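You operate a simulated robot arm through the tools that you are given. There is no shell and no other tool. Be economical: measure what you need, move in short steps, check, and stop when the job is done.

Carry out the task below with a simulated two-armed robot. There is one attempt and no reset: what you move stays moved.

TASK
Set the suction lance's collar to mark 3 and lock it.
Fine: its dust cap goes in the cap bin; free the lock knob and hold the grip while you slide the collar. Set down upright: dust cap.

It is judged by the outcome, as a careful person would: the job done as asked, and still so three seconds after it is handed in. It fails if anything else is knocked over, pushed out of place, dropped, spilled or broken. Lids that push on must go on centred and level and be pressed home; caps that screw on are set level and turned clockwise until they are tight.

THE ROBOT
Two 6-joint arms with two-finger parallel grippers on one trunk, on a base that drives. Base frame: it is fixed to the floor where the robot stands at the start and does not move with it; the origin is under the middle of the robot, x ahead of it, y to its left, z up; the surface under the hand at the start is at about z = 750. Lengths are in mm, angles in degrees, forces in N, time in s.
The left shoulder is at the start at [60, 187, 1097], the right one opposite. With the tool pointing down near the work surface each hand reaches from about 180 to 620 mm from the robot's upright axis, wherever it stands, measured 20 degrees to its own side. Places, roughly: depth collar [400, 100, 800]; dust cap (4x4x6 cm) [500, 200, 800]; inside the cap bin [400, -200, 800]; lance lock knob [400, 0, 800]. Payload 1.57 kg a hand.
Tool frame (each hand has its own): the origin (TCP) lies between the finger pads and is the grasp point; the fingertips stand 30 mm ahead of it; z points along the fingers, y is the line along which they close. Largest opening 110 mm; finger width 24, thickness 12; the body of the gripper, 48 by 112 mm, starts 78 mm behind the TCP.
Orientation is that of the tool frame in the base frame, as [roll, pitch, yaw] about the fixed x, y, z axes, in that order (R = Rz(yaw) Ry(pitch) Rx(roll)). With the fingers straight down and closing along the base's y, the tool's x points along the base's -x, its y along +y and its z along -z.

THE INTERFACE
- The arms move only by the tool move_arm. It takes "left_steps", "right_steps" or both (then of equal length, played together; a hand with none holds still); each is a list of rows, each a list of 6 numbers: the shift along the tool's x, y, z in mm, then the turn, a rotation vector about the tool's x, y, z in degrees. In form: [[dx, dy, dz, ax, ay, az], ...]. A call has 1 to 10 rows; each row shifts and turns the commanded pose from where the row before left it, along the tool's axes as they then stand. "left_gripper" and "right_gripper" are, for a hand that has rows, the finger opening in mm, from 0 to 110, set as the call begins (left out, the last holds). Each row takes 0.2 s and may step no farther than 50 mm and 8.6 degrees from the row before; otherwise, or with a gripper value out of range, the whole call is refused. A pose out of reach is approached as far as the arm can. The call stops where the force on the tool passes 90 N (or 10 N more than at its start, if that is more) or the arm is blocked; 0.2 s more then pass. Each finger travels about 153 mm/s and halts on what it meets, pressing with about 27 N; the grip force reading is that of the motor and also rises with nothing between the fingers. The clock runs only during rows and for 0.2 s after the last one: add rows that do not move to give the fingers time. The reply holds the time, the measured pose of the TCP, the force on the tool along the base axes, the opening and the grip force, in the units named above and with some noise, with the torque about the TCP (base axes, N m) and any sound that the robot's microphone picked up.
- Cameras (640 x 400 px; columns grow to the right, rows downward): "scene" is now at [14.6, -2.6, 1634.4]; the picture's right is [-0.03, -1.00, 0.00], its down [-0.79, 0.02, -0.61] and it looks along [0.61, -0.02, -0.79] (base axes); focal length 290 px, centre (320, 200). "left" rides on the left gripper at [70, -16, -141] in its tool frame; the picture's right is [0.23, 0.97, 0.00], its down [-0.86, 0.20, -0.48] and it looks along [-0.47, 0.11, 0.88] (tool axes); focal length 222 px, centre (320, 200). "right" rides on the right gripper at [70, 16, -141] in its tool frame; the picture's right is [-0.23, 0.97, 0.00], its down [-0.86, -0.20, -0.48] and it looks along [-0.47, -0.11, 0.88] (tool axes); focal length 222 px, centre (320, 200).
- camera(camera): a new picture of that camera. It takes no simulated time.
- lift_body(by): slides the trunk up (or, below 0, down) by that many mm; the arms and the scene camera ride with it, the base frame stays. It gives what a move gives, with no picture.
- steer(legs): drives the robot by 1 to 6 legs, each [ahead, left, turn to the left] in mm, mm and degrees, along the robot's own axes; the way and the turn of a leg run together, so that a leg with both is an arc; at most 1500 mm and 180 degrees a leg. The arms and the cameras ride along, it lands a little off, and it stops where it bumps. It gives what a move gives.
- pan_tilt(pan, tilt): turns the head with the scene camera to pan (to the left, within 86 degrees either way) and tilt (down, from -29 to 69), counted from straight ahead of the robot. It gives what a move gives.
- pixel_to_xyz(camera, pixels): there is no depth. For up to 12 entries [column, row, z] of the newest picture of that camera ("zoom" is the newest enlarged one), the place [x, y] in the base frame at which the ray of that pixel passes the height z, good to about 2 mm. It takes no simulated time.
- enlarge(camera, box): a new picture of the part [left, top, right, bottom] of that camera's present view, enlarged. It takes no simulated time.
- finish_job(): hands the job in; it is judged then, once.

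Go step by step. Measure first, check grasps and placings, and put right what went wrong. The budget is 80 turns and 62 pictures, counting those below and the enlarged ones. Unless the task says otherwise, let go and move clear before handing in, and close with one line.

The tools are called after "Request:" by a JSON object that holds its "name" and its "arguments". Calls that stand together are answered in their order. move_arm: Moves the arms, as the interface text tells. Its arguments: {"type":"object","properties":{"left_steps":{"type":"array","items":{"type":"array","items":{"type":"number"}}},"left_gripper":{"type":"number"},"right_steps":{"type":"array","items":{"type":"array","items":{"type":"number"}}},"right_gripper":{"type":"number"}},"required":[]} The other tools are called the same way: lift_body (by) slides the trunk up or down; steer (legs) drives the base; pan_tilt (pan, tilt) turns the head that bears the scene camera; camera (camera) takes a picture; pixel_to_xyz (camera, pixels) gives the place at which the rays of pixels pass given heights; enlarge (camera, box) takes an enlarged picture of a part of a camera's view; finish_job () hands the job in.

At the start:

```text
clock: 0.0
left_tcp_pos: [414.6, 218.2, 1172.8]
left_ee_rot: [180.0, -0.1, 180.0]
left_contact_force: [0.4, 0.9, 0.5]
left_torque: [0.02, -0.01, 0.01]
left_finger_gap: 109.8
left_grip_force: 0.0
right_tcp_pos: [439.9, -161.5, 1102.5]
right_ee_rot: [-180.0, 0.0, 179.9]
right_contact_force: [-0.5, 0.3, 0.0]
right_torque: [0.01, 0.01, -0.01]
right_finger_gap: 109.8
right_grip_force: 0.0
trunk travel left (down, up): [-725.0, 265.0]
robot x, y, heading: [0.7, 2.5, -0.0]
head pan, tilt: [-1.6, 52.2]
```

scene: 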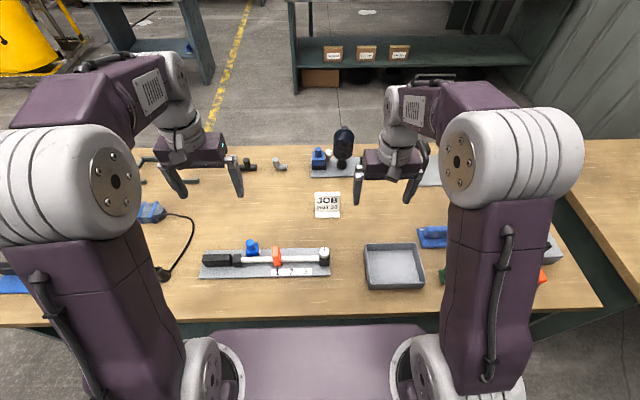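
right: 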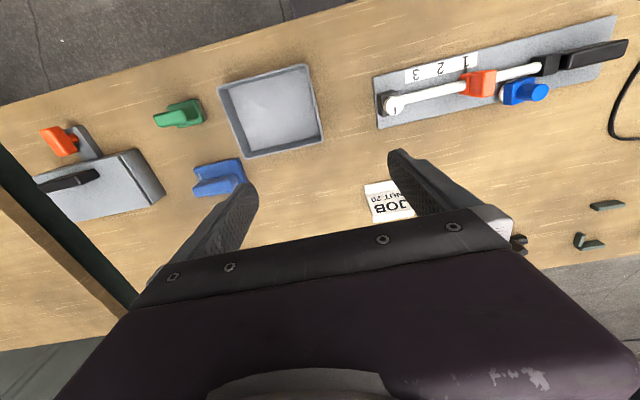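
left: 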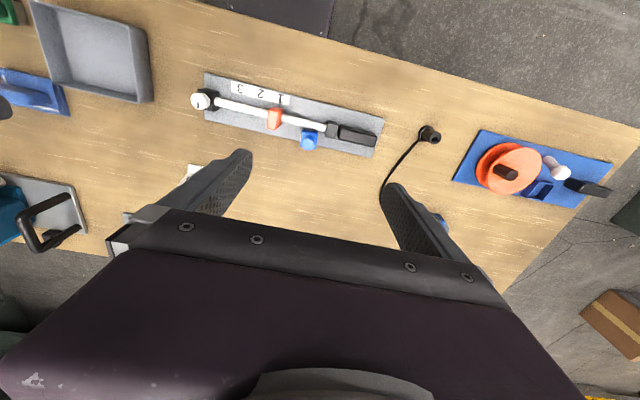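

The lance lies around pixel (265,258) in the scene, with a black grip at left, blue knob, orange collar and a white cap at the right end. I'll enlarge it to see the details.

Request:
{"name": "enlarge", "arguments": {"camera": "scene", "box": [190, 225, 350, 300]}}

Request:
{"name": "enlarge", "arguments": {"camera": "left", "box": [180, 60, 400, 180]}}

Request:
{"name": "enlarge", "arguments": {"camera": "right", "box": [360, 10, 640, 170]}}

```text
4.00 times, centred on (270, 262) of scene
```

zoom: 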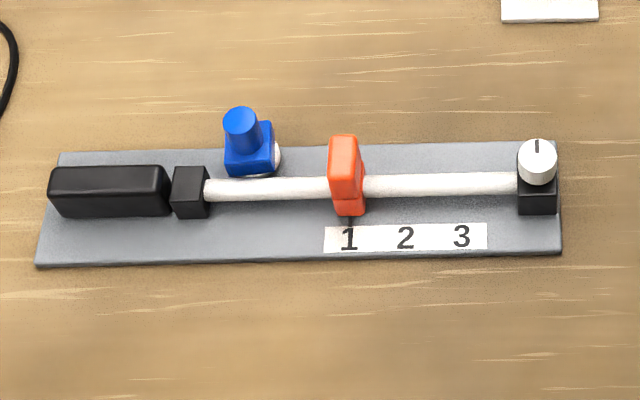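

```text
2.91 times, centred on (290, 120) of left
```

zoom: 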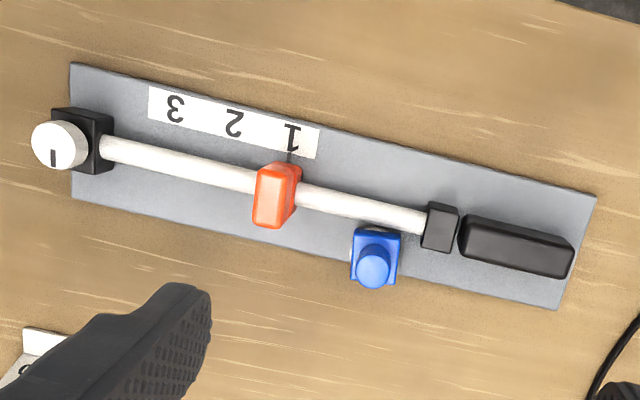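

```text
2.29 times, centred on (500, 90) of right
```

zoom: 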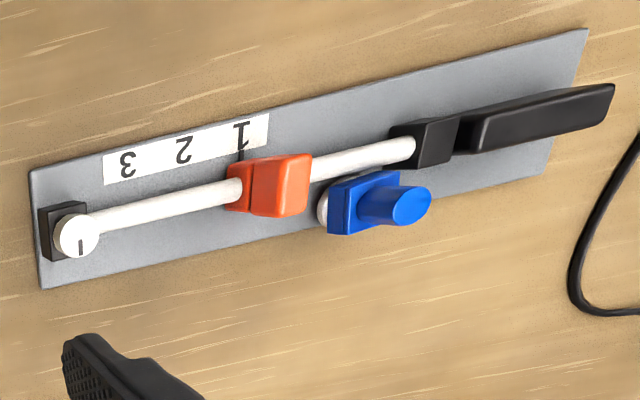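

The white lined cylinder at the right end (y~0) should be the lock knob, and the blue part the dust cap. I'm measuring both.

Request:
{"name": "pixel_to_xyz", "arguments": {"camera": "scene", "pixels": [[250.2, 241.5, 810], [253, 254.5, 760], [324.3, 249.5, 810], [276, 249, 800], [278, 265.5, 760], [277, 271, 750], [291.4, 271, 750], [305.5, 271, 750], [219, 254, 780], [329, 248, 752], [330, 275, 752], [200, 278, 752]]}}

Request:
{"name": "pixel_to_xyz", "arguments": {"camera": "left", "pixels": [[308, 151, 810], [200.5, 109, 810], [277, 108, 800], [280, 108, 750], [260, 101, 750], [240, 96.5, 750], [356, 143, 780], [331, 137, 780]]}}

Request:
{"name": "pixel_to_xyz", "arguments": {"camera": "right", "pixels": [[540, 92, 810], [393, 112, 810], [484, 80, 800], [465, 78, 750], [573, 54, 780]]}}

```text
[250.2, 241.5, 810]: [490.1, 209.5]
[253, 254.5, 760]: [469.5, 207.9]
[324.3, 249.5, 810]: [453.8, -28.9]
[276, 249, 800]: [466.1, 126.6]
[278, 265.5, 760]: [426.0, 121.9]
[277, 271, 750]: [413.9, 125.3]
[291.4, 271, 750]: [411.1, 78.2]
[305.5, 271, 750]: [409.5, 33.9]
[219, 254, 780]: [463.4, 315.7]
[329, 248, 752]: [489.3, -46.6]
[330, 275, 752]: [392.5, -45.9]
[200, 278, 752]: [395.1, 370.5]
```

```text
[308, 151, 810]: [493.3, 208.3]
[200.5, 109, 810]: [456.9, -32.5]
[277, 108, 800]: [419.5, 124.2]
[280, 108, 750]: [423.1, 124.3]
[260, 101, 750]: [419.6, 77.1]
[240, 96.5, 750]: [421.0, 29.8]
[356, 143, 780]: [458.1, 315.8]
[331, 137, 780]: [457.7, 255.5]
```

```text
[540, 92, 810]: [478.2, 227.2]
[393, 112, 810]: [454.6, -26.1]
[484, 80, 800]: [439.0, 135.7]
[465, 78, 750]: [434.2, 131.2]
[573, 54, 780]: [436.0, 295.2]
```

Measurements agree: the blue dust cap is near (490,209), the knob near (455,-29), and marks 1, 2, 3 are at y≈125, 78, 32. I'll lower both hands for closer views.

Request:
{"name": "move_arm", "arguments": {"left_steps": [[0, 0, 45, 0, 0, 0], [0, 0, 45, 0, 0, 0], [0, 0, 45, 0, 0, 0], [0, 0, 45, 0, 0, 0], [0, 0, 45, 0, 0, 0]], "right_steps": [[0, 12, 30, 0, 0, 0], [0, 12, 30, 0, 0, 0], [0, 12, 30, 0, 0, 0], [0, 12, 30, 0, 0, 0], [0, 12, 30, 0, 0, 0]]}}

Request:
{"name": "camera", "arguments": {"camera": "left"}}

Request:
{"name": "camera", "arguments": {"camera": "right"}}

```text
clock: 1.2
left_tcp_pos: [415.9, 216.5, 944.7]
left_ee_rot: [-180.0, -0.1, -180.0]
left_contact_force: [0.0, 0.7, -1.2]
left_torque: [-0.01, 0.03, 0.04]
left_finger_gap: 109.7
left_grip_force: 0.0
right_tcp_pos: [438.3, -101.3, 949.5]
right_ee_rot: [-180.0, -0.1, -179.9]
right_contact_force: [2.0, -0.6, 0.0]
right_torque: [-0.01, 0.01, -0.01]
right_finger_gap: 110.1
right_grip_force: 0.0
trunk travel left (down, up): [-725.0, 265.0]
robot x, y, heading: [0.4, -5.6, 0.0]
head pan, tilt: [-1.6, 52.2]
```

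```text
55 pictures are left
```

left: 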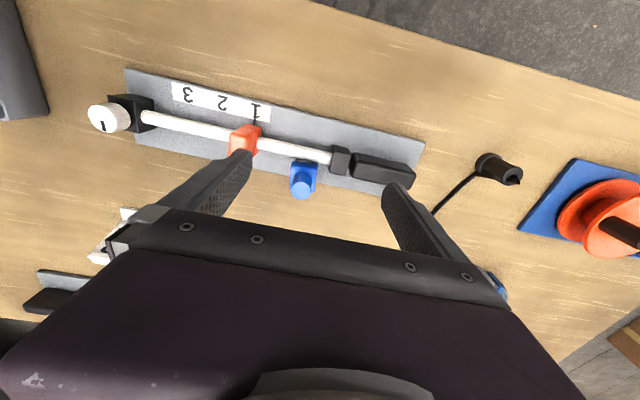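

```text
54 pictures are left
```

right: 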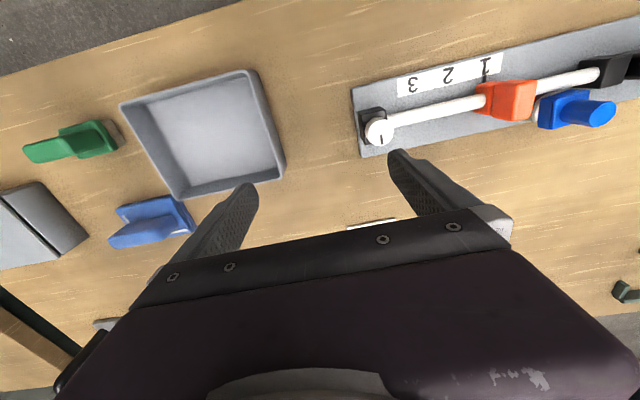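

Request:
{"name": "enlarge", "arguments": {"camera": "left", "box": [210, 100, 430, 220]}}

Request:
{"name": "enlarge", "arguments": {"camera": "right", "box": [340, 40, 640, 170]}}

Request:
{"name": "pixel_to_xyz", "arguments": {"camera": "left", "pixels": [[301, 189, 810], [301, 189, 800], [107, 118, 810], [107, 118, 800], [254, 121, 750], [222, 106, 750], [188, 95, 750]]}}

Request:
{"name": "pixel_to_xyz", "arguments": {"camera": "right", "pixels": [[602, 114, 810], [602, 114, 800], [379, 132, 810], [379, 132, 800], [125, 105, 790], [245, 72, 790], [283, 168, 790], [178, 198, 790]]}}

```text
2.91 times, centred on (320, 160) of left
```

zoom: 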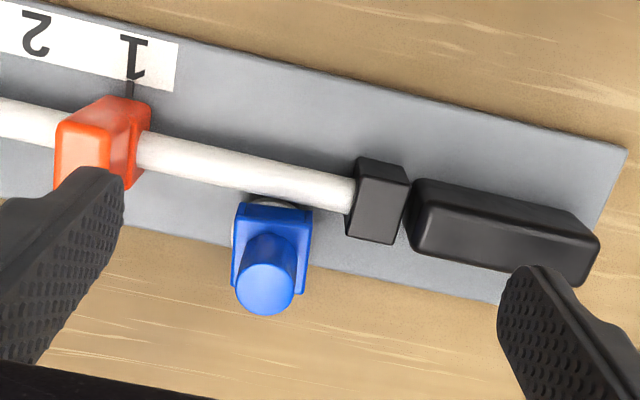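

```text
2.13 times, centred on (490, 105) of right
```

zoom: 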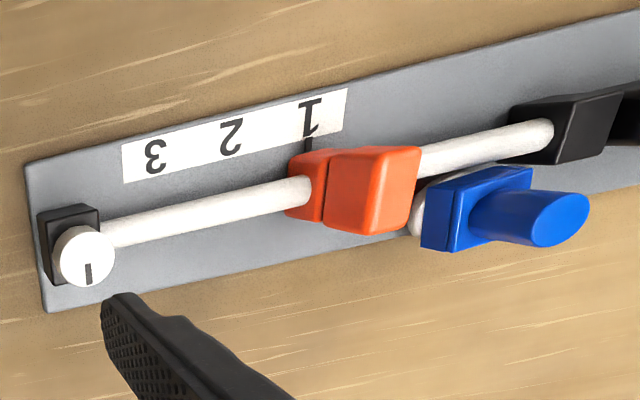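

```text
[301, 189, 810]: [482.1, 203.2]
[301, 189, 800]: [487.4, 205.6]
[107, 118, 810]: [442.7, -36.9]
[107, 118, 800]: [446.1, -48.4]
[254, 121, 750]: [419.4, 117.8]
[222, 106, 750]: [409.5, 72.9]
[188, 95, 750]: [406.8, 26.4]
```

```text
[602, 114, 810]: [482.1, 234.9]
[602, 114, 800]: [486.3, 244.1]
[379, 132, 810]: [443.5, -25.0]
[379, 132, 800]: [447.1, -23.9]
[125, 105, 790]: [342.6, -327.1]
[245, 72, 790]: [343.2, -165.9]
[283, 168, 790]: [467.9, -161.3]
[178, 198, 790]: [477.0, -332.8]
```

Triangulating puts the cap top at about (466,198,848) and the knob top at about (440,-26,820). I'll take a sharper look at the cap from two views before grasping.

Request:
{"name": "enlarge", "arguments": {"camera": "scene", "box": [230, 230, 294, 270]}}

Request:
{"name": "enlarge", "arguments": {"camera": "right", "box": [520, 70, 640, 145]}}

```text
10.00 times, centred on (262, 250) of scene
```

zoom: 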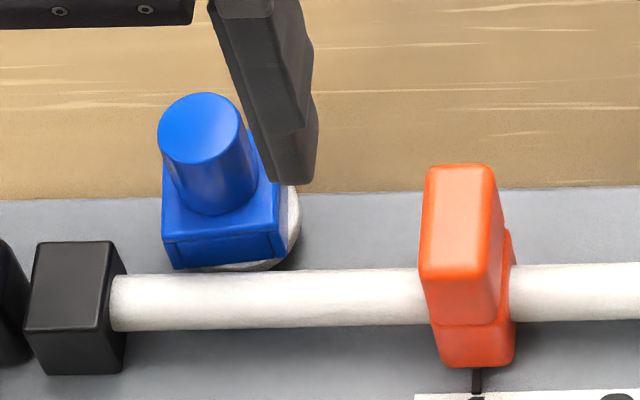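

```text
5.33 times, centred on (580, 108) of right
```

zoom: 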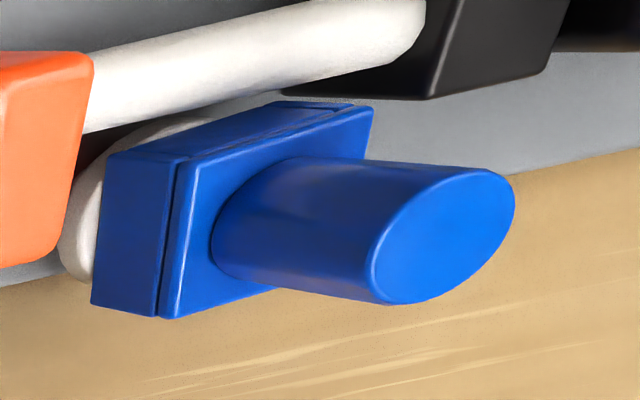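

The cap has a ~40 mm square plate (z≈797–812) with a cylinder above it up to z≈850, on a white post. I'll bring the left hand over it at z 900 and check centring.

Request:
{"name": "move_arm", "arguments": {"left_steps": [[-25, -9, 0, 0, 0, 0], [-25, -9, 0, 0, 0, 0], [0, 0, 45, 0, 0, 0], [0, 0, 0, 0, 0, 0]], "left_gripper": 70}}

Request:
{"name": "camera", "arguments": {"camera": "left"}}

Request:
{"name": "enlarge", "arguments": {"camera": "scene", "box": [210, 200, 306, 260]}}

```text
clock: 2.2
left_tcp_pos: [463.5, 198.9, 900.8]
left_ee_rot: [180.0, 0.0, -180.0]
left_contact_force: [-0.3, 0.4, -0.4]
left_torque: [-0.01, -0.02, 0.02]
left_finger_gap: 70.0
left_grip_force: 0.1
right_tcp_pos: [437.4, -101.2, 949.2]
right_ee_rot: [180.0, 0.1, -180.0]
right_contact_force: [-0.1, -0.5, 0.4]
right_torque: [-0.05, 0.01, -0.01]
right_finger_gap: 110.1
right_grip_force: 0.0
trunk travel left (down, up): [-725.0, 265.0]
robot x, y, heading: [0.8, 0.2, 0.1]
head pan, tilt: [-1.6, 52.2]
```

```text
49 pictures are left
```

left: 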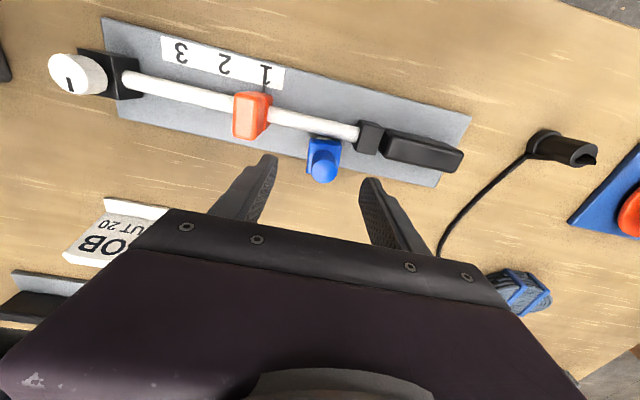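

```text
6.67 times, centred on (258, 230) of scene
```

zoom: 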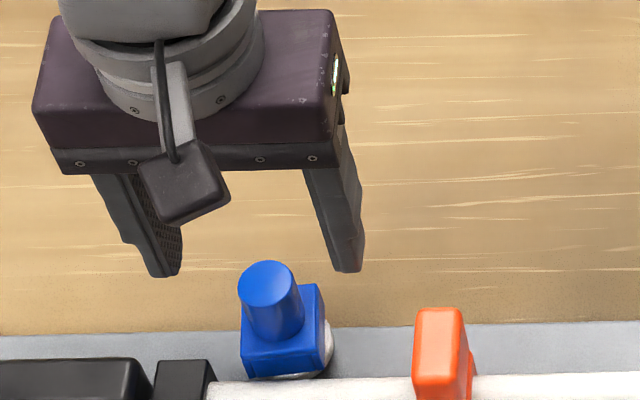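

The fingers straddle the cap. I'll re-measure its top from this picture (pixel 324,172).

Request:
{"name": "pixel_to_xyz", "arguments": {"camera": "left", "pixels": [[324, 171, 850], [324, 171, 840], [323, 155, 812], [311, 140, 812], [339, 142, 812], [308, 157, 812]]}}

Request:
{"name": "pixel_to_xyz", "arguments": {"camera": "zoom", "pixels": [[267, 284, 850], [267, 284, 840], [245, 350, 812], [325, 342, 812], [319, 284, 812], [240, 310, 812]]}}

Request:
{"name": "enlarge", "arguments": {"camera": "left", "box": [270, 110, 390, 200]}}

```text
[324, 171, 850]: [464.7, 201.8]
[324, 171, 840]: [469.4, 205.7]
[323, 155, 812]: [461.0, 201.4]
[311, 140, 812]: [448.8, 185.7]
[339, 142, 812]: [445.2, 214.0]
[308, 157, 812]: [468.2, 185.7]
```

```text
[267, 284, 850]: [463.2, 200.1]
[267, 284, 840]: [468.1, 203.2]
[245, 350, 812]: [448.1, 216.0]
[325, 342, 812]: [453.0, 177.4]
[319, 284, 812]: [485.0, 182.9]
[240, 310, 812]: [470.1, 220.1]
```

```text
4.44 times, centred on (330, 155) of left
```

zoom: 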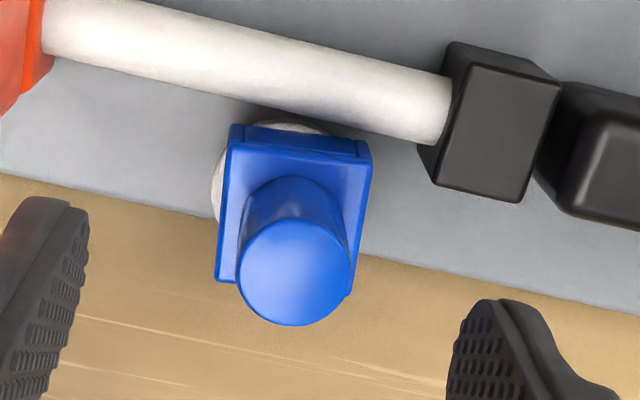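

The cap axis is at about (466,200). I'm descending to grip the cylinder with the tips just above the plate, then closing.

Request:
{"name": "move_arm", "arguments": {"left_steps": [[-3, 1, 20, 0, 0, 0], [0, 0, 20, 0, 0, 0], [0, 0, 14, 0, 0, 0]]}}

Request:
{"name": "enlarge", "arguments": {"camera": "scene", "box": [210, 210, 306, 270]}}

```text
clock: 3.0
left_tcp_pos: [468.9, 200.3, 848.6]
left_ee_rot: [180.0, 0.0, 180.0]
left_contact_force: [0.0, -0.5, 0.8]
left_torque: [0.0, 0.0, 0.01]
left_finger_gap: 70.1
left_grip_force: 0.1
right_tcp_pos: [438.4, -102.4, 950.3]
right_ee_rot: [179.9, 0.1, 180.0]
right_contact_force: [-0.2, 0.3, -0.4]
right_torque: [-0.03, -0.02, 0.0]
right_finger_gap: 110.0
right_grip_force: 0.1
trunk travel left (down, up): [-725.0, 265.0]
robot x, y, heading: [-1.7, -0.0, 0.0]
head pan, tilt: [-1.6, 52.2]
```

```text
6.67 times, centred on (258, 240) of scene
```

zoom: 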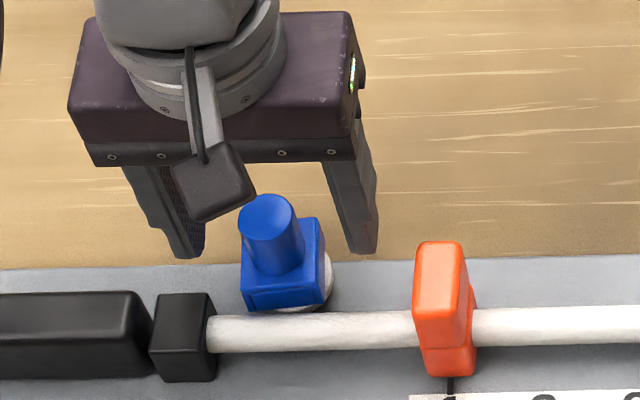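

Tips are level with the lower part of the cylinder, just above the plate. I'm closing on it.

Request:
{"name": "move_arm", "arguments": {"left_steps": [[1, 0, 3, 0, 0, 0], [0, 0, 0, 0, 0, 0], [0, 0, 0, 0, 0, 0]], "left_gripper": 10}}

Request:
{"name": "enlarge", "arguments": {"camera": "scene", "box": [210, 210, 306, 270]}}

```text
clock: 3.8
left_tcp_pos: [467.3, 201.0, 845.9]
left_ee_rot: [-179.9, 0.2, 179.9]
left_contact_force: [4.0, 2.1, 16.5]
left_torque: [0.03, -0.13, -0.04]
left_finger_gap: 23.9
left_grip_force: 27.4
right_tcp_pos: [436.5, -102.3, 950.3]
right_ee_rot: [-180.0, 0.0, -179.9]
right_contact_force: [-0.1, 0.2, -0.8]
right_torque: [0.02, 0.0, 0.0]
right_finger_gap: 109.9
right_grip_force: 0.0
trunk travel left (down, up): [-725.0, 265.0]
robot x, y, heading: [0.7, 0.4, -0.0]
head pan, tilt: [-1.6, 52.2]
```

```text
6.67 times, centred on (258, 240) of scene
```

zoom: 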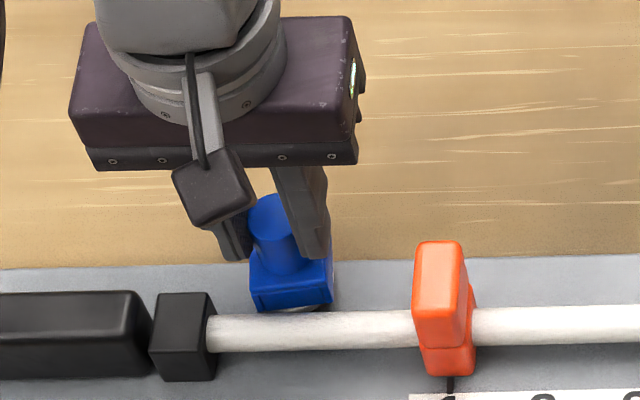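

The cylinder is gripped (24 mm, 27 N), so I'm lifting straight up slowly.

Request:
{"name": "move_arm", "arguments": {"left_steps": [[0, 0, -3, 0, 0, 0], [0, 0, -6, 0, 0, 0], [0, 0, -15, 0, 0, 0]]}}

Request:
{"name": "enlarge", "arguments": {"camera": "scene", "box": [210, 210, 306, 270]}}

```text
clock: 4.6
left_tcp_pos: [465.8, 201.2, 868.3]
left_ee_rot: [179.9, -0.1, -179.9]
left_contact_force: [0.6, 0.9, -0.1]
left_torque: [-0.02, 0.0, 0.03]
left_finger_gap: 24.4
left_grip_force: 27.5
right_tcp_pos: [436.4, -102.0, 949.8]
right_ee_rot: [179.9, 0.1, 179.9]
right_contact_force: [-0.8, -0.1, -0.6]
right_torque: [0.0, 0.01, 0.02]
right_finger_gap: 110.2
right_grip_force: 0.0
trunk travel left (down, up): [-725.0, 265.0]
robot x, y, heading: [3.5, -3.2, -0.2]
head pan, tilt: [-1.6, 52.2]
```

```text
6.67 times, centred on (258, 240) of scene
```

zoom: 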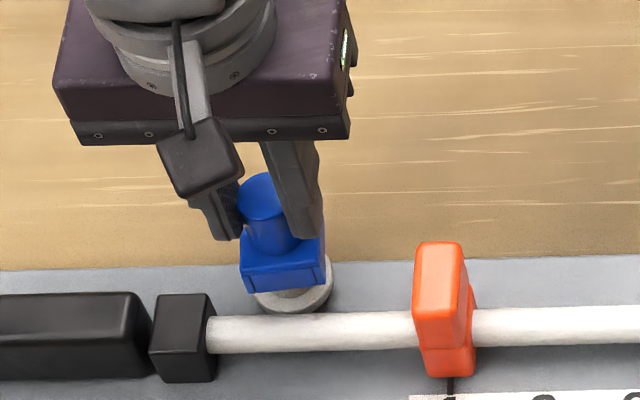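

The cap came off its stand cleanly. I'll raise it, move the right hand up and out, and then drive right so the left hand can reach the bin.

Request:
{"name": "move_arm", "arguments": {"left_steps": [[0, 0, -40, 0, 0, 0], [0, 0, -40, 0, 0, 0], [0, 0, -40, 0, 0, 0], [0, 0, 0, 0, 0, 0]], "right_steps": [[0, -30, -35, 0, 0, 0], [0, -30, -35, 0, 0, 0], [0, -30, -35, 0, 0, 0], [0, -30, -35, 0, 0, 0]]}}

Request:
{"name": "steer", "arguments": {"legs": [[0, -250, 0]]}}

Request:
{"name": "camera", "arguments": {"camera": "scene"}}

```text
clock: 5.6
left_tcp_pos: [467.1, 199.3, 989.8]
left_ee_rot: [-180.0, 0.0, 180.0]
left_contact_force: [0.3, -0.5, -0.2]
left_torque: [0.04, 0.03, -0.01]
left_finger_gap: 24.1
left_grip_force: 26.6
right_tcp_pos: [439.4, -222.2, 1093.7]
right_ee_rot: [179.9, 0.0, -179.9]
right_contact_force: [-0.1, -0.2, 0.1]
right_torque: [0.01, -0.01, 0.02]
right_finger_gap: 109.9
right_grip_force: 0.0
trunk travel left (down, up): [-725.0, 265.0]
robot x, y, heading: [-2.3, 0.7, 0.0]
head pan, tilt: [-1.6, 52.2]
```

```text
clock: 7.4
left_tcp_pos: [468.7, -47.2, 988.7]
left_ee_rot: [180.0, 0.0, 179.9]
left_contact_force: [0.5, 1.1, -0.2]
left_torque: [-0.03, 0.0, 0.02]
left_finger_gap: 24.3
left_grip_force: 27.4
right_tcp_pos: [439.4, -468.3, 1091.1]
right_ee_rot: [-179.9, 0.0, -180.0]
right_contact_force: [0.7, -0.1, -1.3]
right_torque: [0.01, 0.01, 0.0]
right_finger_gap: 110.2
right_grip_force: 0.2
trunk travel left (down, up): [-725.0, 265.0]
robot x, y, heading: [0.4, -249.3, -0.2]
head pan, tilt: [-1.6, 52.2]
```

```text
43 pictures are left
```

scene: 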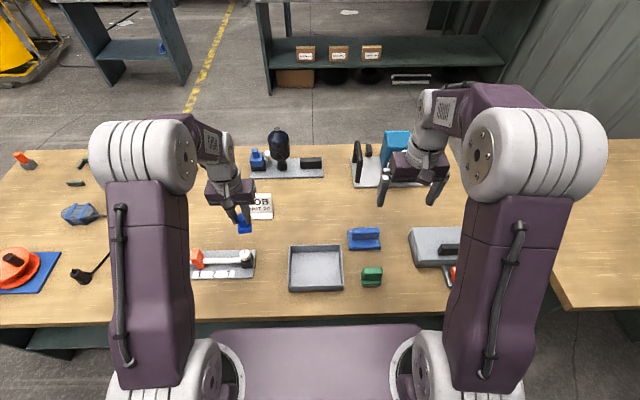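

The bin is clear at pixel (316,267). I'm measuring its floor and rim.

Request:
{"name": "pixel_to_xyz", "arguments": {"camera": "scene", "pixels": [[293, 249, 755], [340, 249, 755], [341, 287, 755], [292, 287, 755], [290, 246, 785], [341, 245, 785], [344, 290, 785], [289, 291, 785]]}}

Request:
{"name": "enlarge", "arguments": {"camera": "scene", "box": [270, 230, 366, 300]}}

```text
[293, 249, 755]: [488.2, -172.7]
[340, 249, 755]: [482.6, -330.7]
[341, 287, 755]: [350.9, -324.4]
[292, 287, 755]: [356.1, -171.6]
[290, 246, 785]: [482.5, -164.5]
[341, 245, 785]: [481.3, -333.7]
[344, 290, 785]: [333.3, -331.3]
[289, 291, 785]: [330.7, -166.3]
```

```text
5.71 times, centred on (318, 265) of scene
```

zoom: 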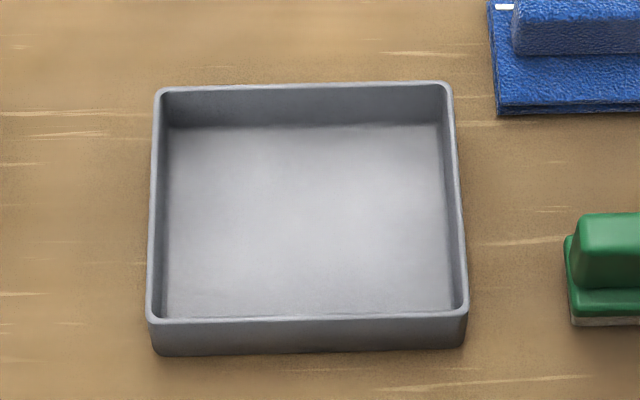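

The bin centre is about (408,-248). I'm moving the cap over it and lowering to z≈840.

Request:
{"name": "move_arm", "arguments": {"left_steps": [[12, -40, 0, 0, 0, 0], [12, -40, 0, 0, 0, 0], [12, -40, 0, 0, 0, 0], [12, -40, 0, 0, 0, 0], [12, -40, 0, 0, 0, 0], [0, 0, 40, 0, 0, 0], [0, 0, 40, 0, 0, 0], [0, 0, 40, 0, 0, 0], [0, 0, 29, 0, 0, 0], [0, 0, 0, 0, 0, 0]]}}

Request:
{"name": "enlarge", "arguments": {"camera": "scene", "box": [260, 200, 372, 300]}}

```text
clock: 9.6
left_tcp_pos: [407.7, -245.6, 839.4]
left_ee_rot: [-180.0, -0.1, 179.9]
left_contact_force: [0.4, -0.1, -0.2]
left_torque: [-0.02, -0.03, 0.02]
left_finger_gap: 24.6
left_grip_force: 26.8
right_tcp_pos: [439.4, -470.1, 1093.0]
right_ee_rot: [-180.0, 0.1, 179.9]
right_contact_force: [0.3, 0.1, -0.1]
right_torque: [-0.03, -0.02, 0.02]
right_finger_gap: 110.1
right_grip_force: 0.2
trunk travel left (down, up): [-725.0, 265.0]
robot x, y, heading: [-3.5, -245.9, 0.2]
head pan, tilt: [-1.6, 52.2]
```

```text
4.00 times, centred on (316, 250) of scene
```

zoom: 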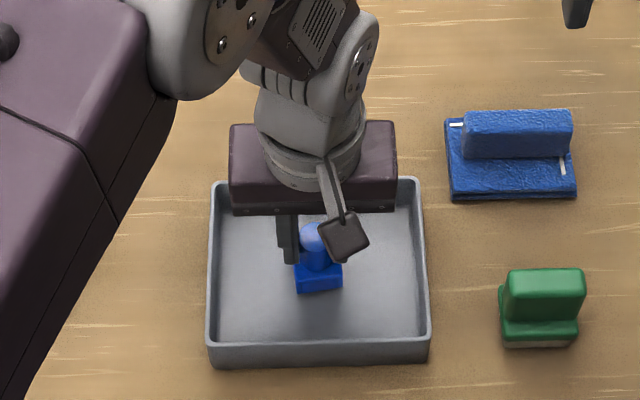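

The cap hangs inside the bin, well clear of the walls. I'm lowering in small steps until contact.

Request:
{"name": "move_arm", "arguments": {"left_steps": [[0, 0, 10, 0, 0, 0], [0, 0, 8, 0, 0, 0], [0, 0, 4, 0, 0, 0]]}}

```text
clock: 10.4
left_tcp_pos: [407.5, -246.0, 818.4]
left_ee_rot: [-179.8, 0.2, 180.0]
left_contact_force: [2.8, 5.0, 25.5]
left_torque: [0.17, -0.27, -0.06]
left_finger_gap: 24.9
left_grip_force: 26.9
right_tcp_pos: [437.1, -468.7, 1093.3]
right_ee_rot: [180.0, 0.1, 179.9]
right_contact_force: [0.0, 0.4, 0.0]
right_torque: [-0.03, 0.02, 0.04]
right_finger_gap: 109.8
right_grip_force: 0.1
trunk travel left (down, up): [-725.0, 265.0]
robot x, y, heading: [3.6, -246.7, -0.2]
head pan, tilt: [-1.6, 52.2]
```

A 25 N upward force shows the cap has touched the bin floor. I'll ease up 1 mm, open, and check that it stands.

Request:
{"name": "move_arm", "arguments": {"left_steps": [[0, 0, -1, 0, 0, 0]]}}

Request:
{"name": "move_arm", "arguments": {"left_steps": [[0, 0, 0, 0, 0, 0], [0, 0, 0, 0, 0, 0]], "left_gripper": 60}}

Request:
{"name": "move_arm", "arguments": {"left_steps": [[0, 0, -15, 0, 0, 0], [0, 0, -30, 0, 0, 0], [0, 0, -40, 0, 0, 0], [0, 0, -40, 0, 0, 0], [0, 0, -40, 0, 0, 0], [0, 50, 0, 0, 0, 0], [0, 50, 0, 0, 0, 0], [0, 50, 0, 0, 0, 0], [0, 50, 0, 0, 0, 0]]}}

Request:
{"name": "enlarge", "arguments": {"camera": "scene", "box": [260, 200, 372, 300]}}

```text
clock: 10.8
left_tcp_pos: [407.1, -247.5, 819.2]
left_ee_rot: [-179.9, 0.1, 179.9]
left_contact_force: [6.2, 3.2, 18.5]
left_torque: [0.16, -0.4, 0.04]
left_finger_gap: 24.2
left_grip_force: 26.5
right_tcp_pos: [437.8, -469.2, 1092.9]
right_ee_rot: [179.9, 0.1, 179.8]
right_contact_force: [0.6, 0.4, 0.7]
right_torque: [-0.02, 0.02, 0.03]
right_finger_gap: 110.1
right_grip_force: 0.0
trunk travel left (down, up): [-725.0, 265.0]
robot x, y, heading: [0.5, -247.8, -0.2]
head pan, tilt: [-1.6, 52.2]
```

```text
clock: 11.4
left_tcp_pos: [406.2, -246.9, 818.8]
left_ee_rot: [180.0, 0.1, 179.9]
left_contact_force: [0.0, 0.3, -1.4]
left_torque: [-0.01, -0.03, 0.0]
left_finger_gap: 60.1
left_grip_force: 0.0
right_tcp_pos: [438.1, -469.8, 1092.3]
right_ee_rot: [-180.0, 0.0, 179.8]
right_contact_force: [1.1, 1.0, 0.6]
right_torque: [0.03, 0.01, 0.03]
right_finger_gap: 110.0
right_grip_force: 0.1
trunk travel left (down, up): [-725.0, 265.0]
robot x, y, heading: [1.3, -249.2, -0.1]
head pan, tilt: [-1.6, 52.2]
```

```text
clock: 13.4
left_tcp_pos: [408.3, -45.1, 983.9]
left_ee_rot: [-179.8, 0.0, 179.9]
left_contact_force: [0.6, 0.3, -1.1]
left_torque: [-0.02, 0.01, -0.04]
left_finger_gap: 59.6
left_grip_force: 0.0
right_tcp_pos: [439.6, -466.4, 1092.5]
right_ee_rot: [-179.9, 0.1, 179.9]
right_contact_force: [-0.5, -1.0, 0.4]
right_torque: [-0.03, -0.01, 0.01]
right_finger_gap: 110.1
right_grip_force: 0.1
trunk travel left (down, up): [-725.0, 265.0]
robot x, y, heading: [0.6, -251.0, -0.2]
head pan, tilt: [-1.6, 52.2]
```

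```text
4.00 times, centred on (316, 250) of scene
```

zoom: 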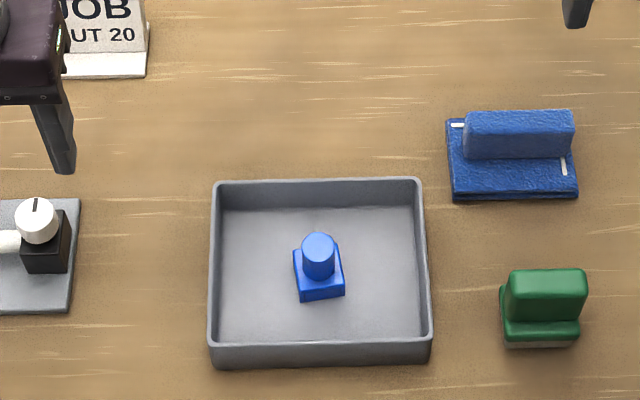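

The cap stands upright in the bin. I'm driving back left and viewing the lance and knob.

Request:
{"name": "steer", "arguments": {"legs": [[0, 250, 0]]}}

Request:
{"name": "enlarge", "arguments": {"camera": "scene", "box": [190, 225, 350, 300]}}

Request:
{"name": "enlarge", "arguments": {"camera": "scene", "box": [300, 235, 348, 270]}}

```text
clock: 15.2
left_tcp_pos: [411.1, 202.2, 985.8]
left_ee_rot: [179.9, 0.0, 179.7]
left_contact_force: [0.4, -0.1, 0.6]
left_torque: [-0.01, 0.0, -0.02]
left_finger_gap: 60.1
left_grip_force: 0.0
right_tcp_pos: [439.1, -220.4, 1091.8]
right_ee_rot: [179.9, 0.0, 179.6]
right_contact_force: [0.2, -0.6, -0.1]
right_torque: [0.01, 0.0, 0.0]
right_finger_gap: 110.1
right_grip_force: 0.0
trunk travel left (down, up): [-725.0, 265.0]
robot x, y, heading: [0.3, 3.5, -0.4]
head pan, tilt: [-1.6, 52.2]
```

```text
4.00 times, centred on (270, 262) of scene
```

zoom: 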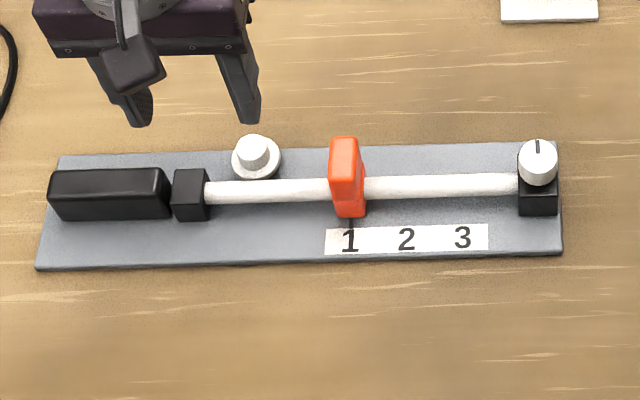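

```text
11.43 times, centred on (324, 252) of scene
```

zoom: 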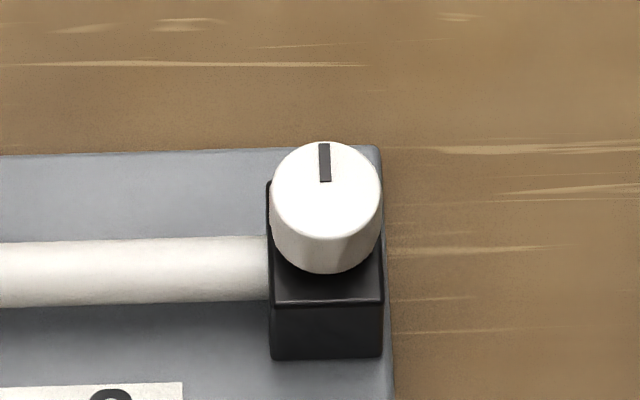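

The knob is a plain cylinder with its mark pointing to +x. I'm measuring its top and bringing the right hand above it.

Request:
{"name": "pixel_to_xyz", "arguments": {"camera": "zoom", "pixels": [[326, 192, 820], [271, 192, 820], [381, 192, 820], [326, 143, 820], [326, 240, 820], [326, 272, 800], [326, 302, 795], [326, 357, 755]]}}

Request:
{"name": "move_arm", "arguments": {"right_steps": [[0, 39, 40, 0, 0, 0], [0, 39, 40, 0, 0, 0], [0, 39, 40, 0, 0, 0], [0, 39, 40, 0, 0, 0], [0, 39, 40, 0, 0, 0], [0, 0, 0, 0, 0, 0]], "right_gripper": 60}}

Request:
{"name": "enlarge", "arguments": {"camera": "right", "box": [200, 60, 440, 210]}}

Request:
{"name": "enlarge", "arguments": {"camera": "scene", "box": [270, 200, 370, 270]}}

```text
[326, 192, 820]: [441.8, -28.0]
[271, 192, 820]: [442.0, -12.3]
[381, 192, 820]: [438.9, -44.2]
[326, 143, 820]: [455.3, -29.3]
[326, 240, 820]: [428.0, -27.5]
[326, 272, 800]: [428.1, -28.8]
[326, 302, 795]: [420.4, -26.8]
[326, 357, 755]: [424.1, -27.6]
```

```text
refused: row 1 steps farther than a row can; nothing moved
```

```text
2.67 times, centred on (320, 135) of right
```

zoom: 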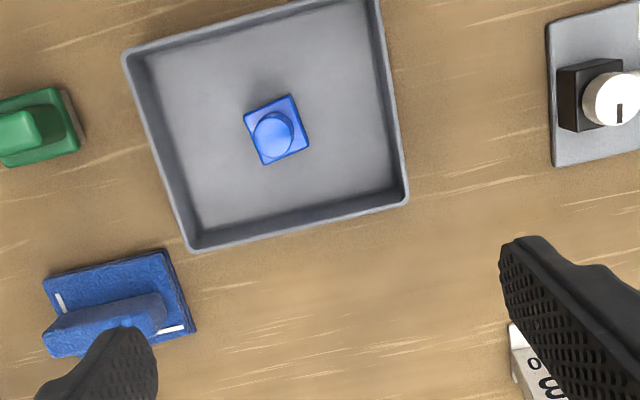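

```text
5.71 times, centred on (320, 235) of scene
```

zoom: 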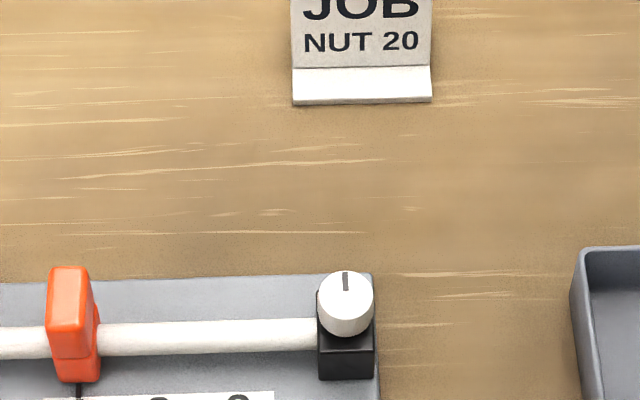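

The knob centre is (441,-28), about 30 mm across. The row step was too big, so I'm retrying with smaller rows.

Request:
{"name": "move_arm", "arguments": {"right_steps": [[0, 32, 35, 0, 0, 0], [0, 32, 35, 0, 0, 0], [0, 32, 35, 0, 0, 0], [0, 32, 35, 0, 0, 0], [0, 32, 35, 0, 0, 0], [-2, 32, 37, 0, 0, 0], [0, 0, 0, 0, 0, 0]], "right_gripper": 60}}

Request:
{"name": "enlarge", "arguments": {"camera": "right", "box": [200, 60, 440, 210]}}

Request:
{"name": "pixel_to_xyz", "arguments": {"camera": "zoom", "pixels": [[320, 200, 820]]}}

```text
clock: 16.8
left_tcp_pos: [409.5, 202.1, 985.3]
left_ee_rot: [180.0, 0.0, 179.7]
left_contact_force: [0.7, -1.5, -0.2]
left_torque: [0.03, -0.04, 0.03]
left_finger_gap: 59.9
left_grip_force: 0.0
right_tcp_pos: [443.0, -27.2, 878.9]
right_ee_rot: [-179.9, 0.0, 179.5]
right_contact_force: [0.4, 0.5, 0.3]
right_torque: [-0.02, 0.01, 0.01]
right_finger_gap: 60.1
right_grip_force: 0.0
trunk travel left (down, up): [-725.0, 265.0]
robot x, y, heading: [2.2, 1.9, -0.2]
head pan, tilt: [-1.6, 52.2]
```

```text
2.67 times, centred on (320, 135) of right
```

zoom: 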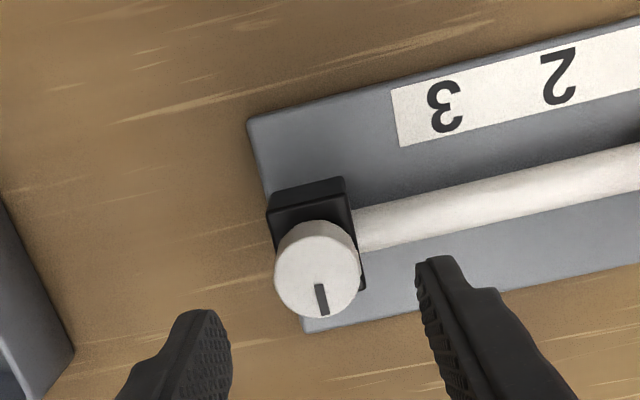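

```text
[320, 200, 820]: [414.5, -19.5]
```

Request:
{"name": "pixel_to_xyz", "arguments": {"camera": "zoom", "pixels": [[315, 276, 820], [274, 276, 820], [357, 276, 820], [315, 318, 820], [315, 276, 825]]}}

Request:
{"name": "move_arm", "arguments": {"right_steps": [[1, 0, 15, 0, 0, 0], [0, 0, 15, 0, 0, 0], [0, 0, 14, 0, 0, 0], [0, 0, 0, 0, 0, 0]]}}

Request:
{"name": "enlarge", "arguments": {"camera": "scene", "box": [280, 215, 360, 270]}}

```text
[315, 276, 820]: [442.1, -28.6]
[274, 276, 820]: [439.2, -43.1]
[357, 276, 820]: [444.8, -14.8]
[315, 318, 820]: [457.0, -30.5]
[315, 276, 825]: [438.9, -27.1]
```

```text
clock: 17.8
left_tcp_pos: [409.8, 203.1, 986.4]
left_ee_rot: [180.0, 0.0, 179.7]
left_contact_force: [0.2, -0.4, 0.2]
left_torque: [0.01, 0.0, 0.03]
left_finger_gap: 59.9
left_grip_force: 0.0
right_tcp_pos: [441.5, -27.8, 835.3]
right_ee_rot: [-179.9, 0.0, 179.8]
right_contact_force: [0.2, 0.1, -0.2]
right_torque: [-0.01, -0.03, 0.03]
right_finger_gap: 59.9
right_grip_force: 0.1
trunk travel left (down, up): [-725.0, 265.0]
robot x, y, heading: [-2.4, -0.6, -0.2]
head pan, tilt: [-1.6, 52.2]
```

```text
7.27 times, centred on (320, 242) of scene
```

zoom: 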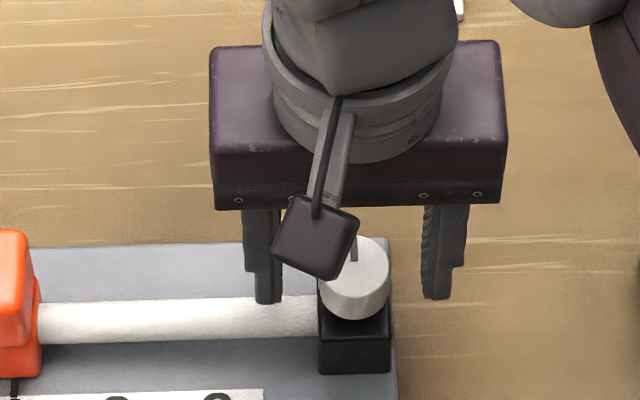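

Both tips flank the knob at z≈805, just above the block. I'm closing and then turning counter-clockwise a little to feel the torque.

Request:
{"name": "move_arm", "arguments": {"right_steps": [[0, 0, 1, 0, 0, 0], [0, 0, 0, 0, 0, 0], [0, 0, 0, 0, 0, 0]], "right_gripper": 15}}

Request:
{"name": "move_arm", "arguments": {"right_steps": [[0, 0, 0, 0, 0, -5], [0, 0, 0, 0, 0, -5], [0, 0, 0, 0, 0, -5]]}}

Request:
{"name": "enlarge", "arguments": {"camera": "scene", "box": [280, 215, 360, 270]}}

```text
clock: 18.6
left_tcp_pos: [408.7, 202.6, 985.0]
left_ee_rot: [-180.0, 0.0, 179.7]
left_contact_force: [0.5, 0.8, 0.9]
left_torque: [-0.01, 0.02, 0.0]
left_finger_gap: 60.2
left_grip_force: 0.0
right_tcp_pos: [440.7, -27.8, 834.5]
right_ee_rot: [-180.0, 0.2, 179.8]
right_contact_force: [1.8, 0.8, 9.7]
right_torque: [-0.25, 0.15, -0.02]
right_finger_gap: 29.0
right_grip_force: 26.7
trunk travel left (down, up): [-725.0, 265.0]
robot x, y, heading: [2.7, 3.2, -0.2]
head pan, tilt: [-1.6, 52.2]
```

```text
clock: 19.4
left_tcp_pos: [410.0, 201.7, 985.7]
left_ee_rot: [-179.9, 0.0, 179.7]
left_contact_force: [-0.2, -0.5, 0.4]
left_torque: [-0.02, 0.0, -0.03]
left_finger_gap: 60.0
left_grip_force: 0.1
right_tcp_pos: [441.2, -26.6, 834.0]
right_ee_rot: [180.0, -0.1, -165.2]
right_contact_force: [-1.1, 1.2, 2.9]
right_torque: [0.07, 0.06, -0.46]
right_finger_gap: 28.9
right_grip_force: 26.8
trunk travel left (down, up): [-725.0, 265.0]
robot x, y, heading: [-2.3, 2.6, -0.2]
head pan, tilt: [-1.6, 52.2]
```

```text
7.27 times, centred on (320, 242) of scene
```

zoom: 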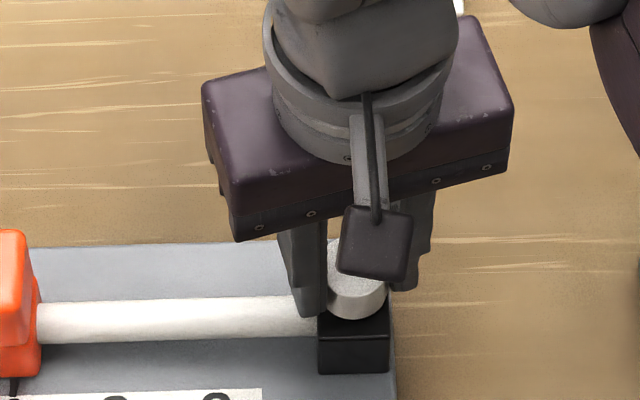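

The hand turned 15° with 0.46 N m resistance; I can't see the mark yet. I'm turning further and checking whether the knob follows.

Request:
{"name": "move_arm", "arguments": {"right_steps": [[0, 0, 0, 0, 0, -8], [0, 0, 0, 0, 0, -8], [0, 0, 0, 0, 0, -8], [0, 0, 0, 0, 0, -8]]}}

Request:
{"name": "enlarge", "arguments": {"camera": "right", "box": [200, 80, 440, 230]}}

```text
clock: 20.4
left_tcp_pos: [411.2, 203.5, 985.3]
left_ee_rot: [180.0, 0.0, 179.7]
left_contact_force: [0.3, -0.5, -0.2]
left_torque: [0.02, 0.01, -0.05]
left_finger_gap: 59.9
left_grip_force: 0.2
right_tcp_pos: [439.9, -27.8, 834.5]
right_ee_rot: [180.0, -0.2, -133.1]
right_contact_force: [0.7, 0.0, 1.0]
right_torque: [-0.16, 0.06, -0.26]
right_finger_gap: 28.7
right_grip_force: 27.1
trunk travel left (down, up): [-725.0, 265.0]
robot x, y, heading: [0.8, 0.2, 0.1]
head pan, tilt: [-1.6, 52.2]
```

```text
2.67 times, centred on (320, 155) of right
```

zoom: 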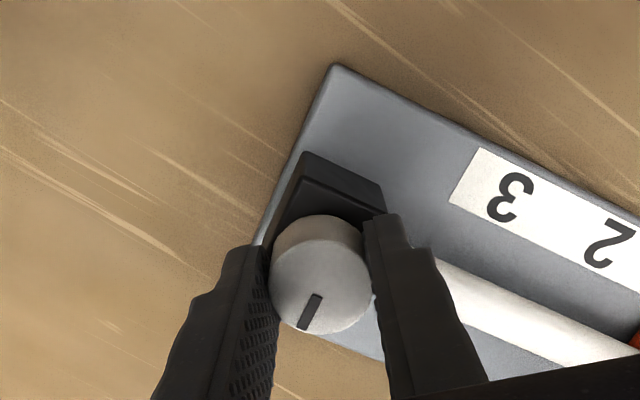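

The mark seems to lag behind the hand (pixels (323,282) to (302,328)). I'm measuring its world direction.

Request:
{"name": "pixel_to_xyz", "arguments": {"camera": "zoom", "pixels": [[321, 297, 820], [303, 327, 820], [320, 280, 820], [270, 285, 820], [371, 285, 820]]}}

```text
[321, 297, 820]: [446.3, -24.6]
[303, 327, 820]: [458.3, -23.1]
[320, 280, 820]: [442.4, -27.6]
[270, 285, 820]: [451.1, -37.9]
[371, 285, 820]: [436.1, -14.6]
```

The mark has only gone from about 0° to about 10°, so the hand slipped, which suggests a stop or a stiff knob. I'm turning back clockwise to test the other direction.

Request:
{"name": "move_arm", "arguments": {"right_steps": [[0, 0, 0, 0, 0, 8], [0, 0, 0, 0, 0, 8], [0, 0, 0, 0, 0, 8], [0, 0, 0, 0, 0, 8]]}}

Request:
{"name": "enlarge", "arguments": {"camera": "right", "box": [200, 80, 440, 230]}}

```text
clock: 21.4
left_tcp_pos: [410.5, 202.2, 985.0]
left_ee_rot: [-180.0, -0.1, 179.7]
left_contact_force: [0.5, 0.4, 0.1]
left_torque: [-0.02, 0.0, -0.02]
left_finger_gap: 59.8
left_grip_force: 0.1
right_tcp_pos: [440.4, -27.6, 834.8]
right_ee_rot: [180.0, 0.0, -165.5]
right_contact_force: [0.9, -0.1, -0.5]
right_torque: [0.0, 0.01, -0.02]
right_finger_gap: 28.9
right_grip_force: 26.9
trunk travel left (down, up): [-725.0, 265.0]
robot x, y, heading: [0.0, 2.5, -0.2]
head pan, tilt: [-1.6, 52.2]
```

```text
2.67 times, centred on (320, 155) of right
```

zoom: 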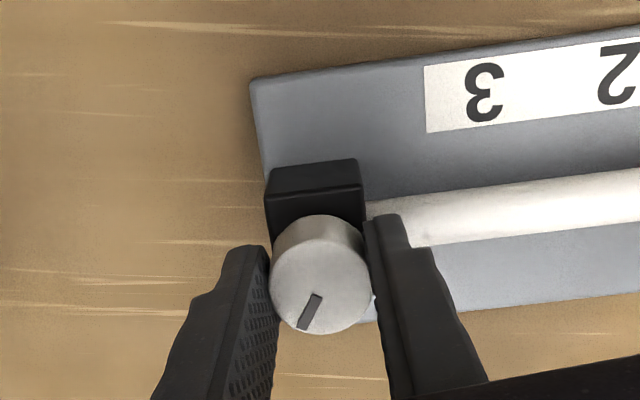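

Turning clockwise, the knob follows the hand freely (same mark position in the gripper, no torque), so clockwise is the free direction. I'm continuing clockwise.

Request:
{"name": "move_arm", "arguments": {"right_steps": [[0, 0, 0, 0, 0, 8], [0, 0, 0, 0, 0, 8], [0, 0, 0, 0, 0, 8], [0, 0, 0, 0, 0, 8]]}}

Request:
{"name": "move_arm", "arguments": {"right_steps": [[0, 0, 0, 0, 0, 8], [0, 0, 0, 0, 0, 8], [0, 0, 0, 0, 0, 8]]}}

Request:
{"name": "enlarge", "arguments": {"camera": "right", "box": [200, 80, 440, 230]}}

```text
clock: 22.4
left_tcp_pos: [409.9, 203.1, 985.3]
left_ee_rot: [179.9, 0.1, 179.7]
left_contact_force: [0.1, -0.1, 0.4]
left_torque: [-0.02, 0.0, 0.0]
left_finger_gap: 59.8
left_grip_force: 0.0
right_tcp_pos: [442.3, -28.9, 835.3]
right_ee_rot: [-180.0, 0.0, 162.6]
right_contact_force: [-0.6, 0.8, -0.2]
right_torque: [-0.12, -0.1, 0.02]
right_finger_gap: 28.9
right_grip_force: 27.4
trunk travel left (down, up): [-725.0, 265.0]
robot x, y, heading: [-0.8, 3.1, -0.5]
head pan, tilt: [-1.6, 52.2]
```

```text
clock: 23.2
left_tcp_pos: [409.7, 203.3, 985.0]
left_ee_rot: [180.0, 0.0, 179.7]
left_contact_force: [-0.8, 0.4, 0.0]
left_torque: [0.0, 0.0, -0.02]
left_finger_gap: 60.0
left_grip_force: 0.2
right_tcp_pos: [441.1, -28.7, 835.2]
right_ee_rot: [180.0, 0.0, 138.5]
right_contact_force: [0.3, 0.3, 0.3]
right_torque: [-0.07, -0.08, -0.04]
right_finger_gap: 28.9
right_grip_force: 27.5
trunk travel left (down, up): [-725.0, 265.0]
robot x, y, heading: [1.5, 3.8, -0.3]
head pan, tilt: [-1.6, 52.2]
```

```text
2.67 times, centred on (320, 155) of right
```

zoom: 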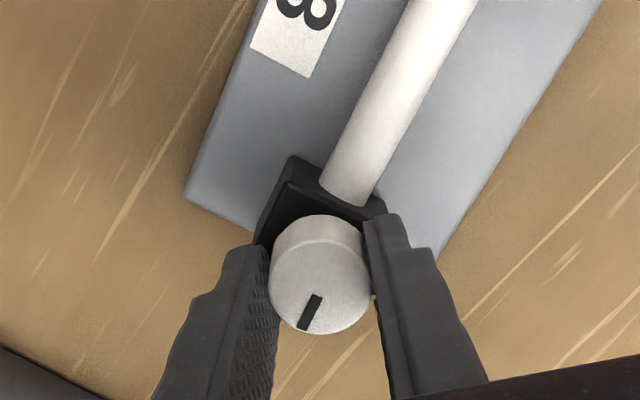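

The knob follows freely, now about 80° clockwise. I'll continue a bit more to look for an end stop.

Request:
{"name": "move_arm", "arguments": {"right_steps": [[0, 0, 0, 0, 0, 8], [0, 0, 0, 0, 0, 8], [0, 0, 0, 0, 0, 8], [0, 0, 0, 0, 0, 8]]}}

Request:
{"name": "enlarge", "arguments": {"camera": "right", "box": [200, 80, 440, 230]}}

```text
clock: 24.2
left_tcp_pos: [410.2, 201.9, 984.5]
left_ee_rot: [-180.0, 0.0, 179.7]
left_contact_force: [-0.2, 0.6, 0.5]
left_torque: [0.02, 0.01, -0.01]
left_finger_gap: 59.7
left_grip_force: 0.1
right_tcp_pos: [441.7, -28.8, 835.7]
right_ee_rot: [180.0, -0.1, 106.6]
right_contact_force: [-0.7, 0.0, 0.2]
right_torque: [-0.2, -0.01, 0.09]
right_finger_gap: 28.8
right_grip_force: 26.6
trunk travel left (down, up): [-725.0, 265.0]
robot x, y, heading: [-2.2, 4.9, -0.3]
head pan, tilt: [-1.6, 52.2]
```

```text
2.67 times, centred on (320, 155) of right
```

zoom: 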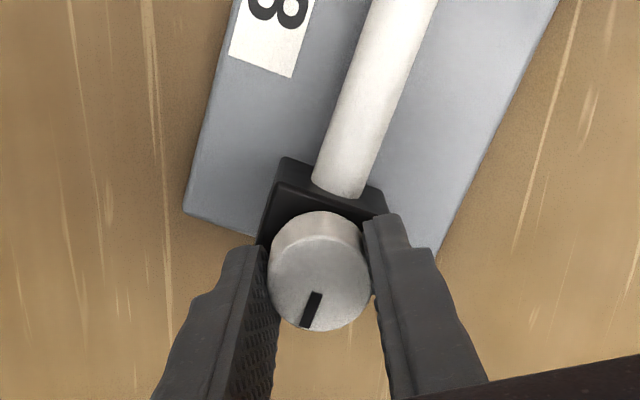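

The plate itself has begun to turn with the hand: the table grain rotated, but the plate didn't relative to the gripper. I'm stopping to look at the scene.

Request:
{"name": "camera", "arguments": {"camera": "scene"}}

```text
28 pictures are left
```

scene: 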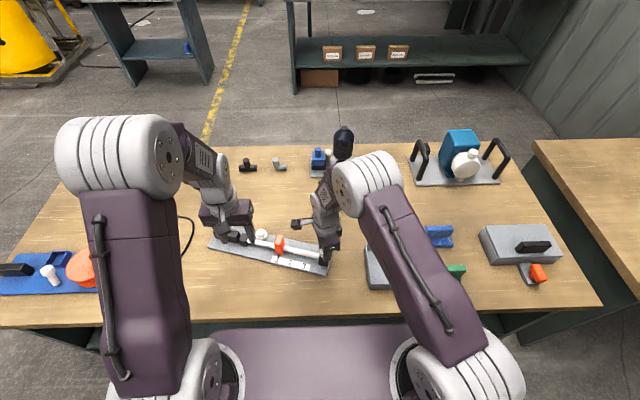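

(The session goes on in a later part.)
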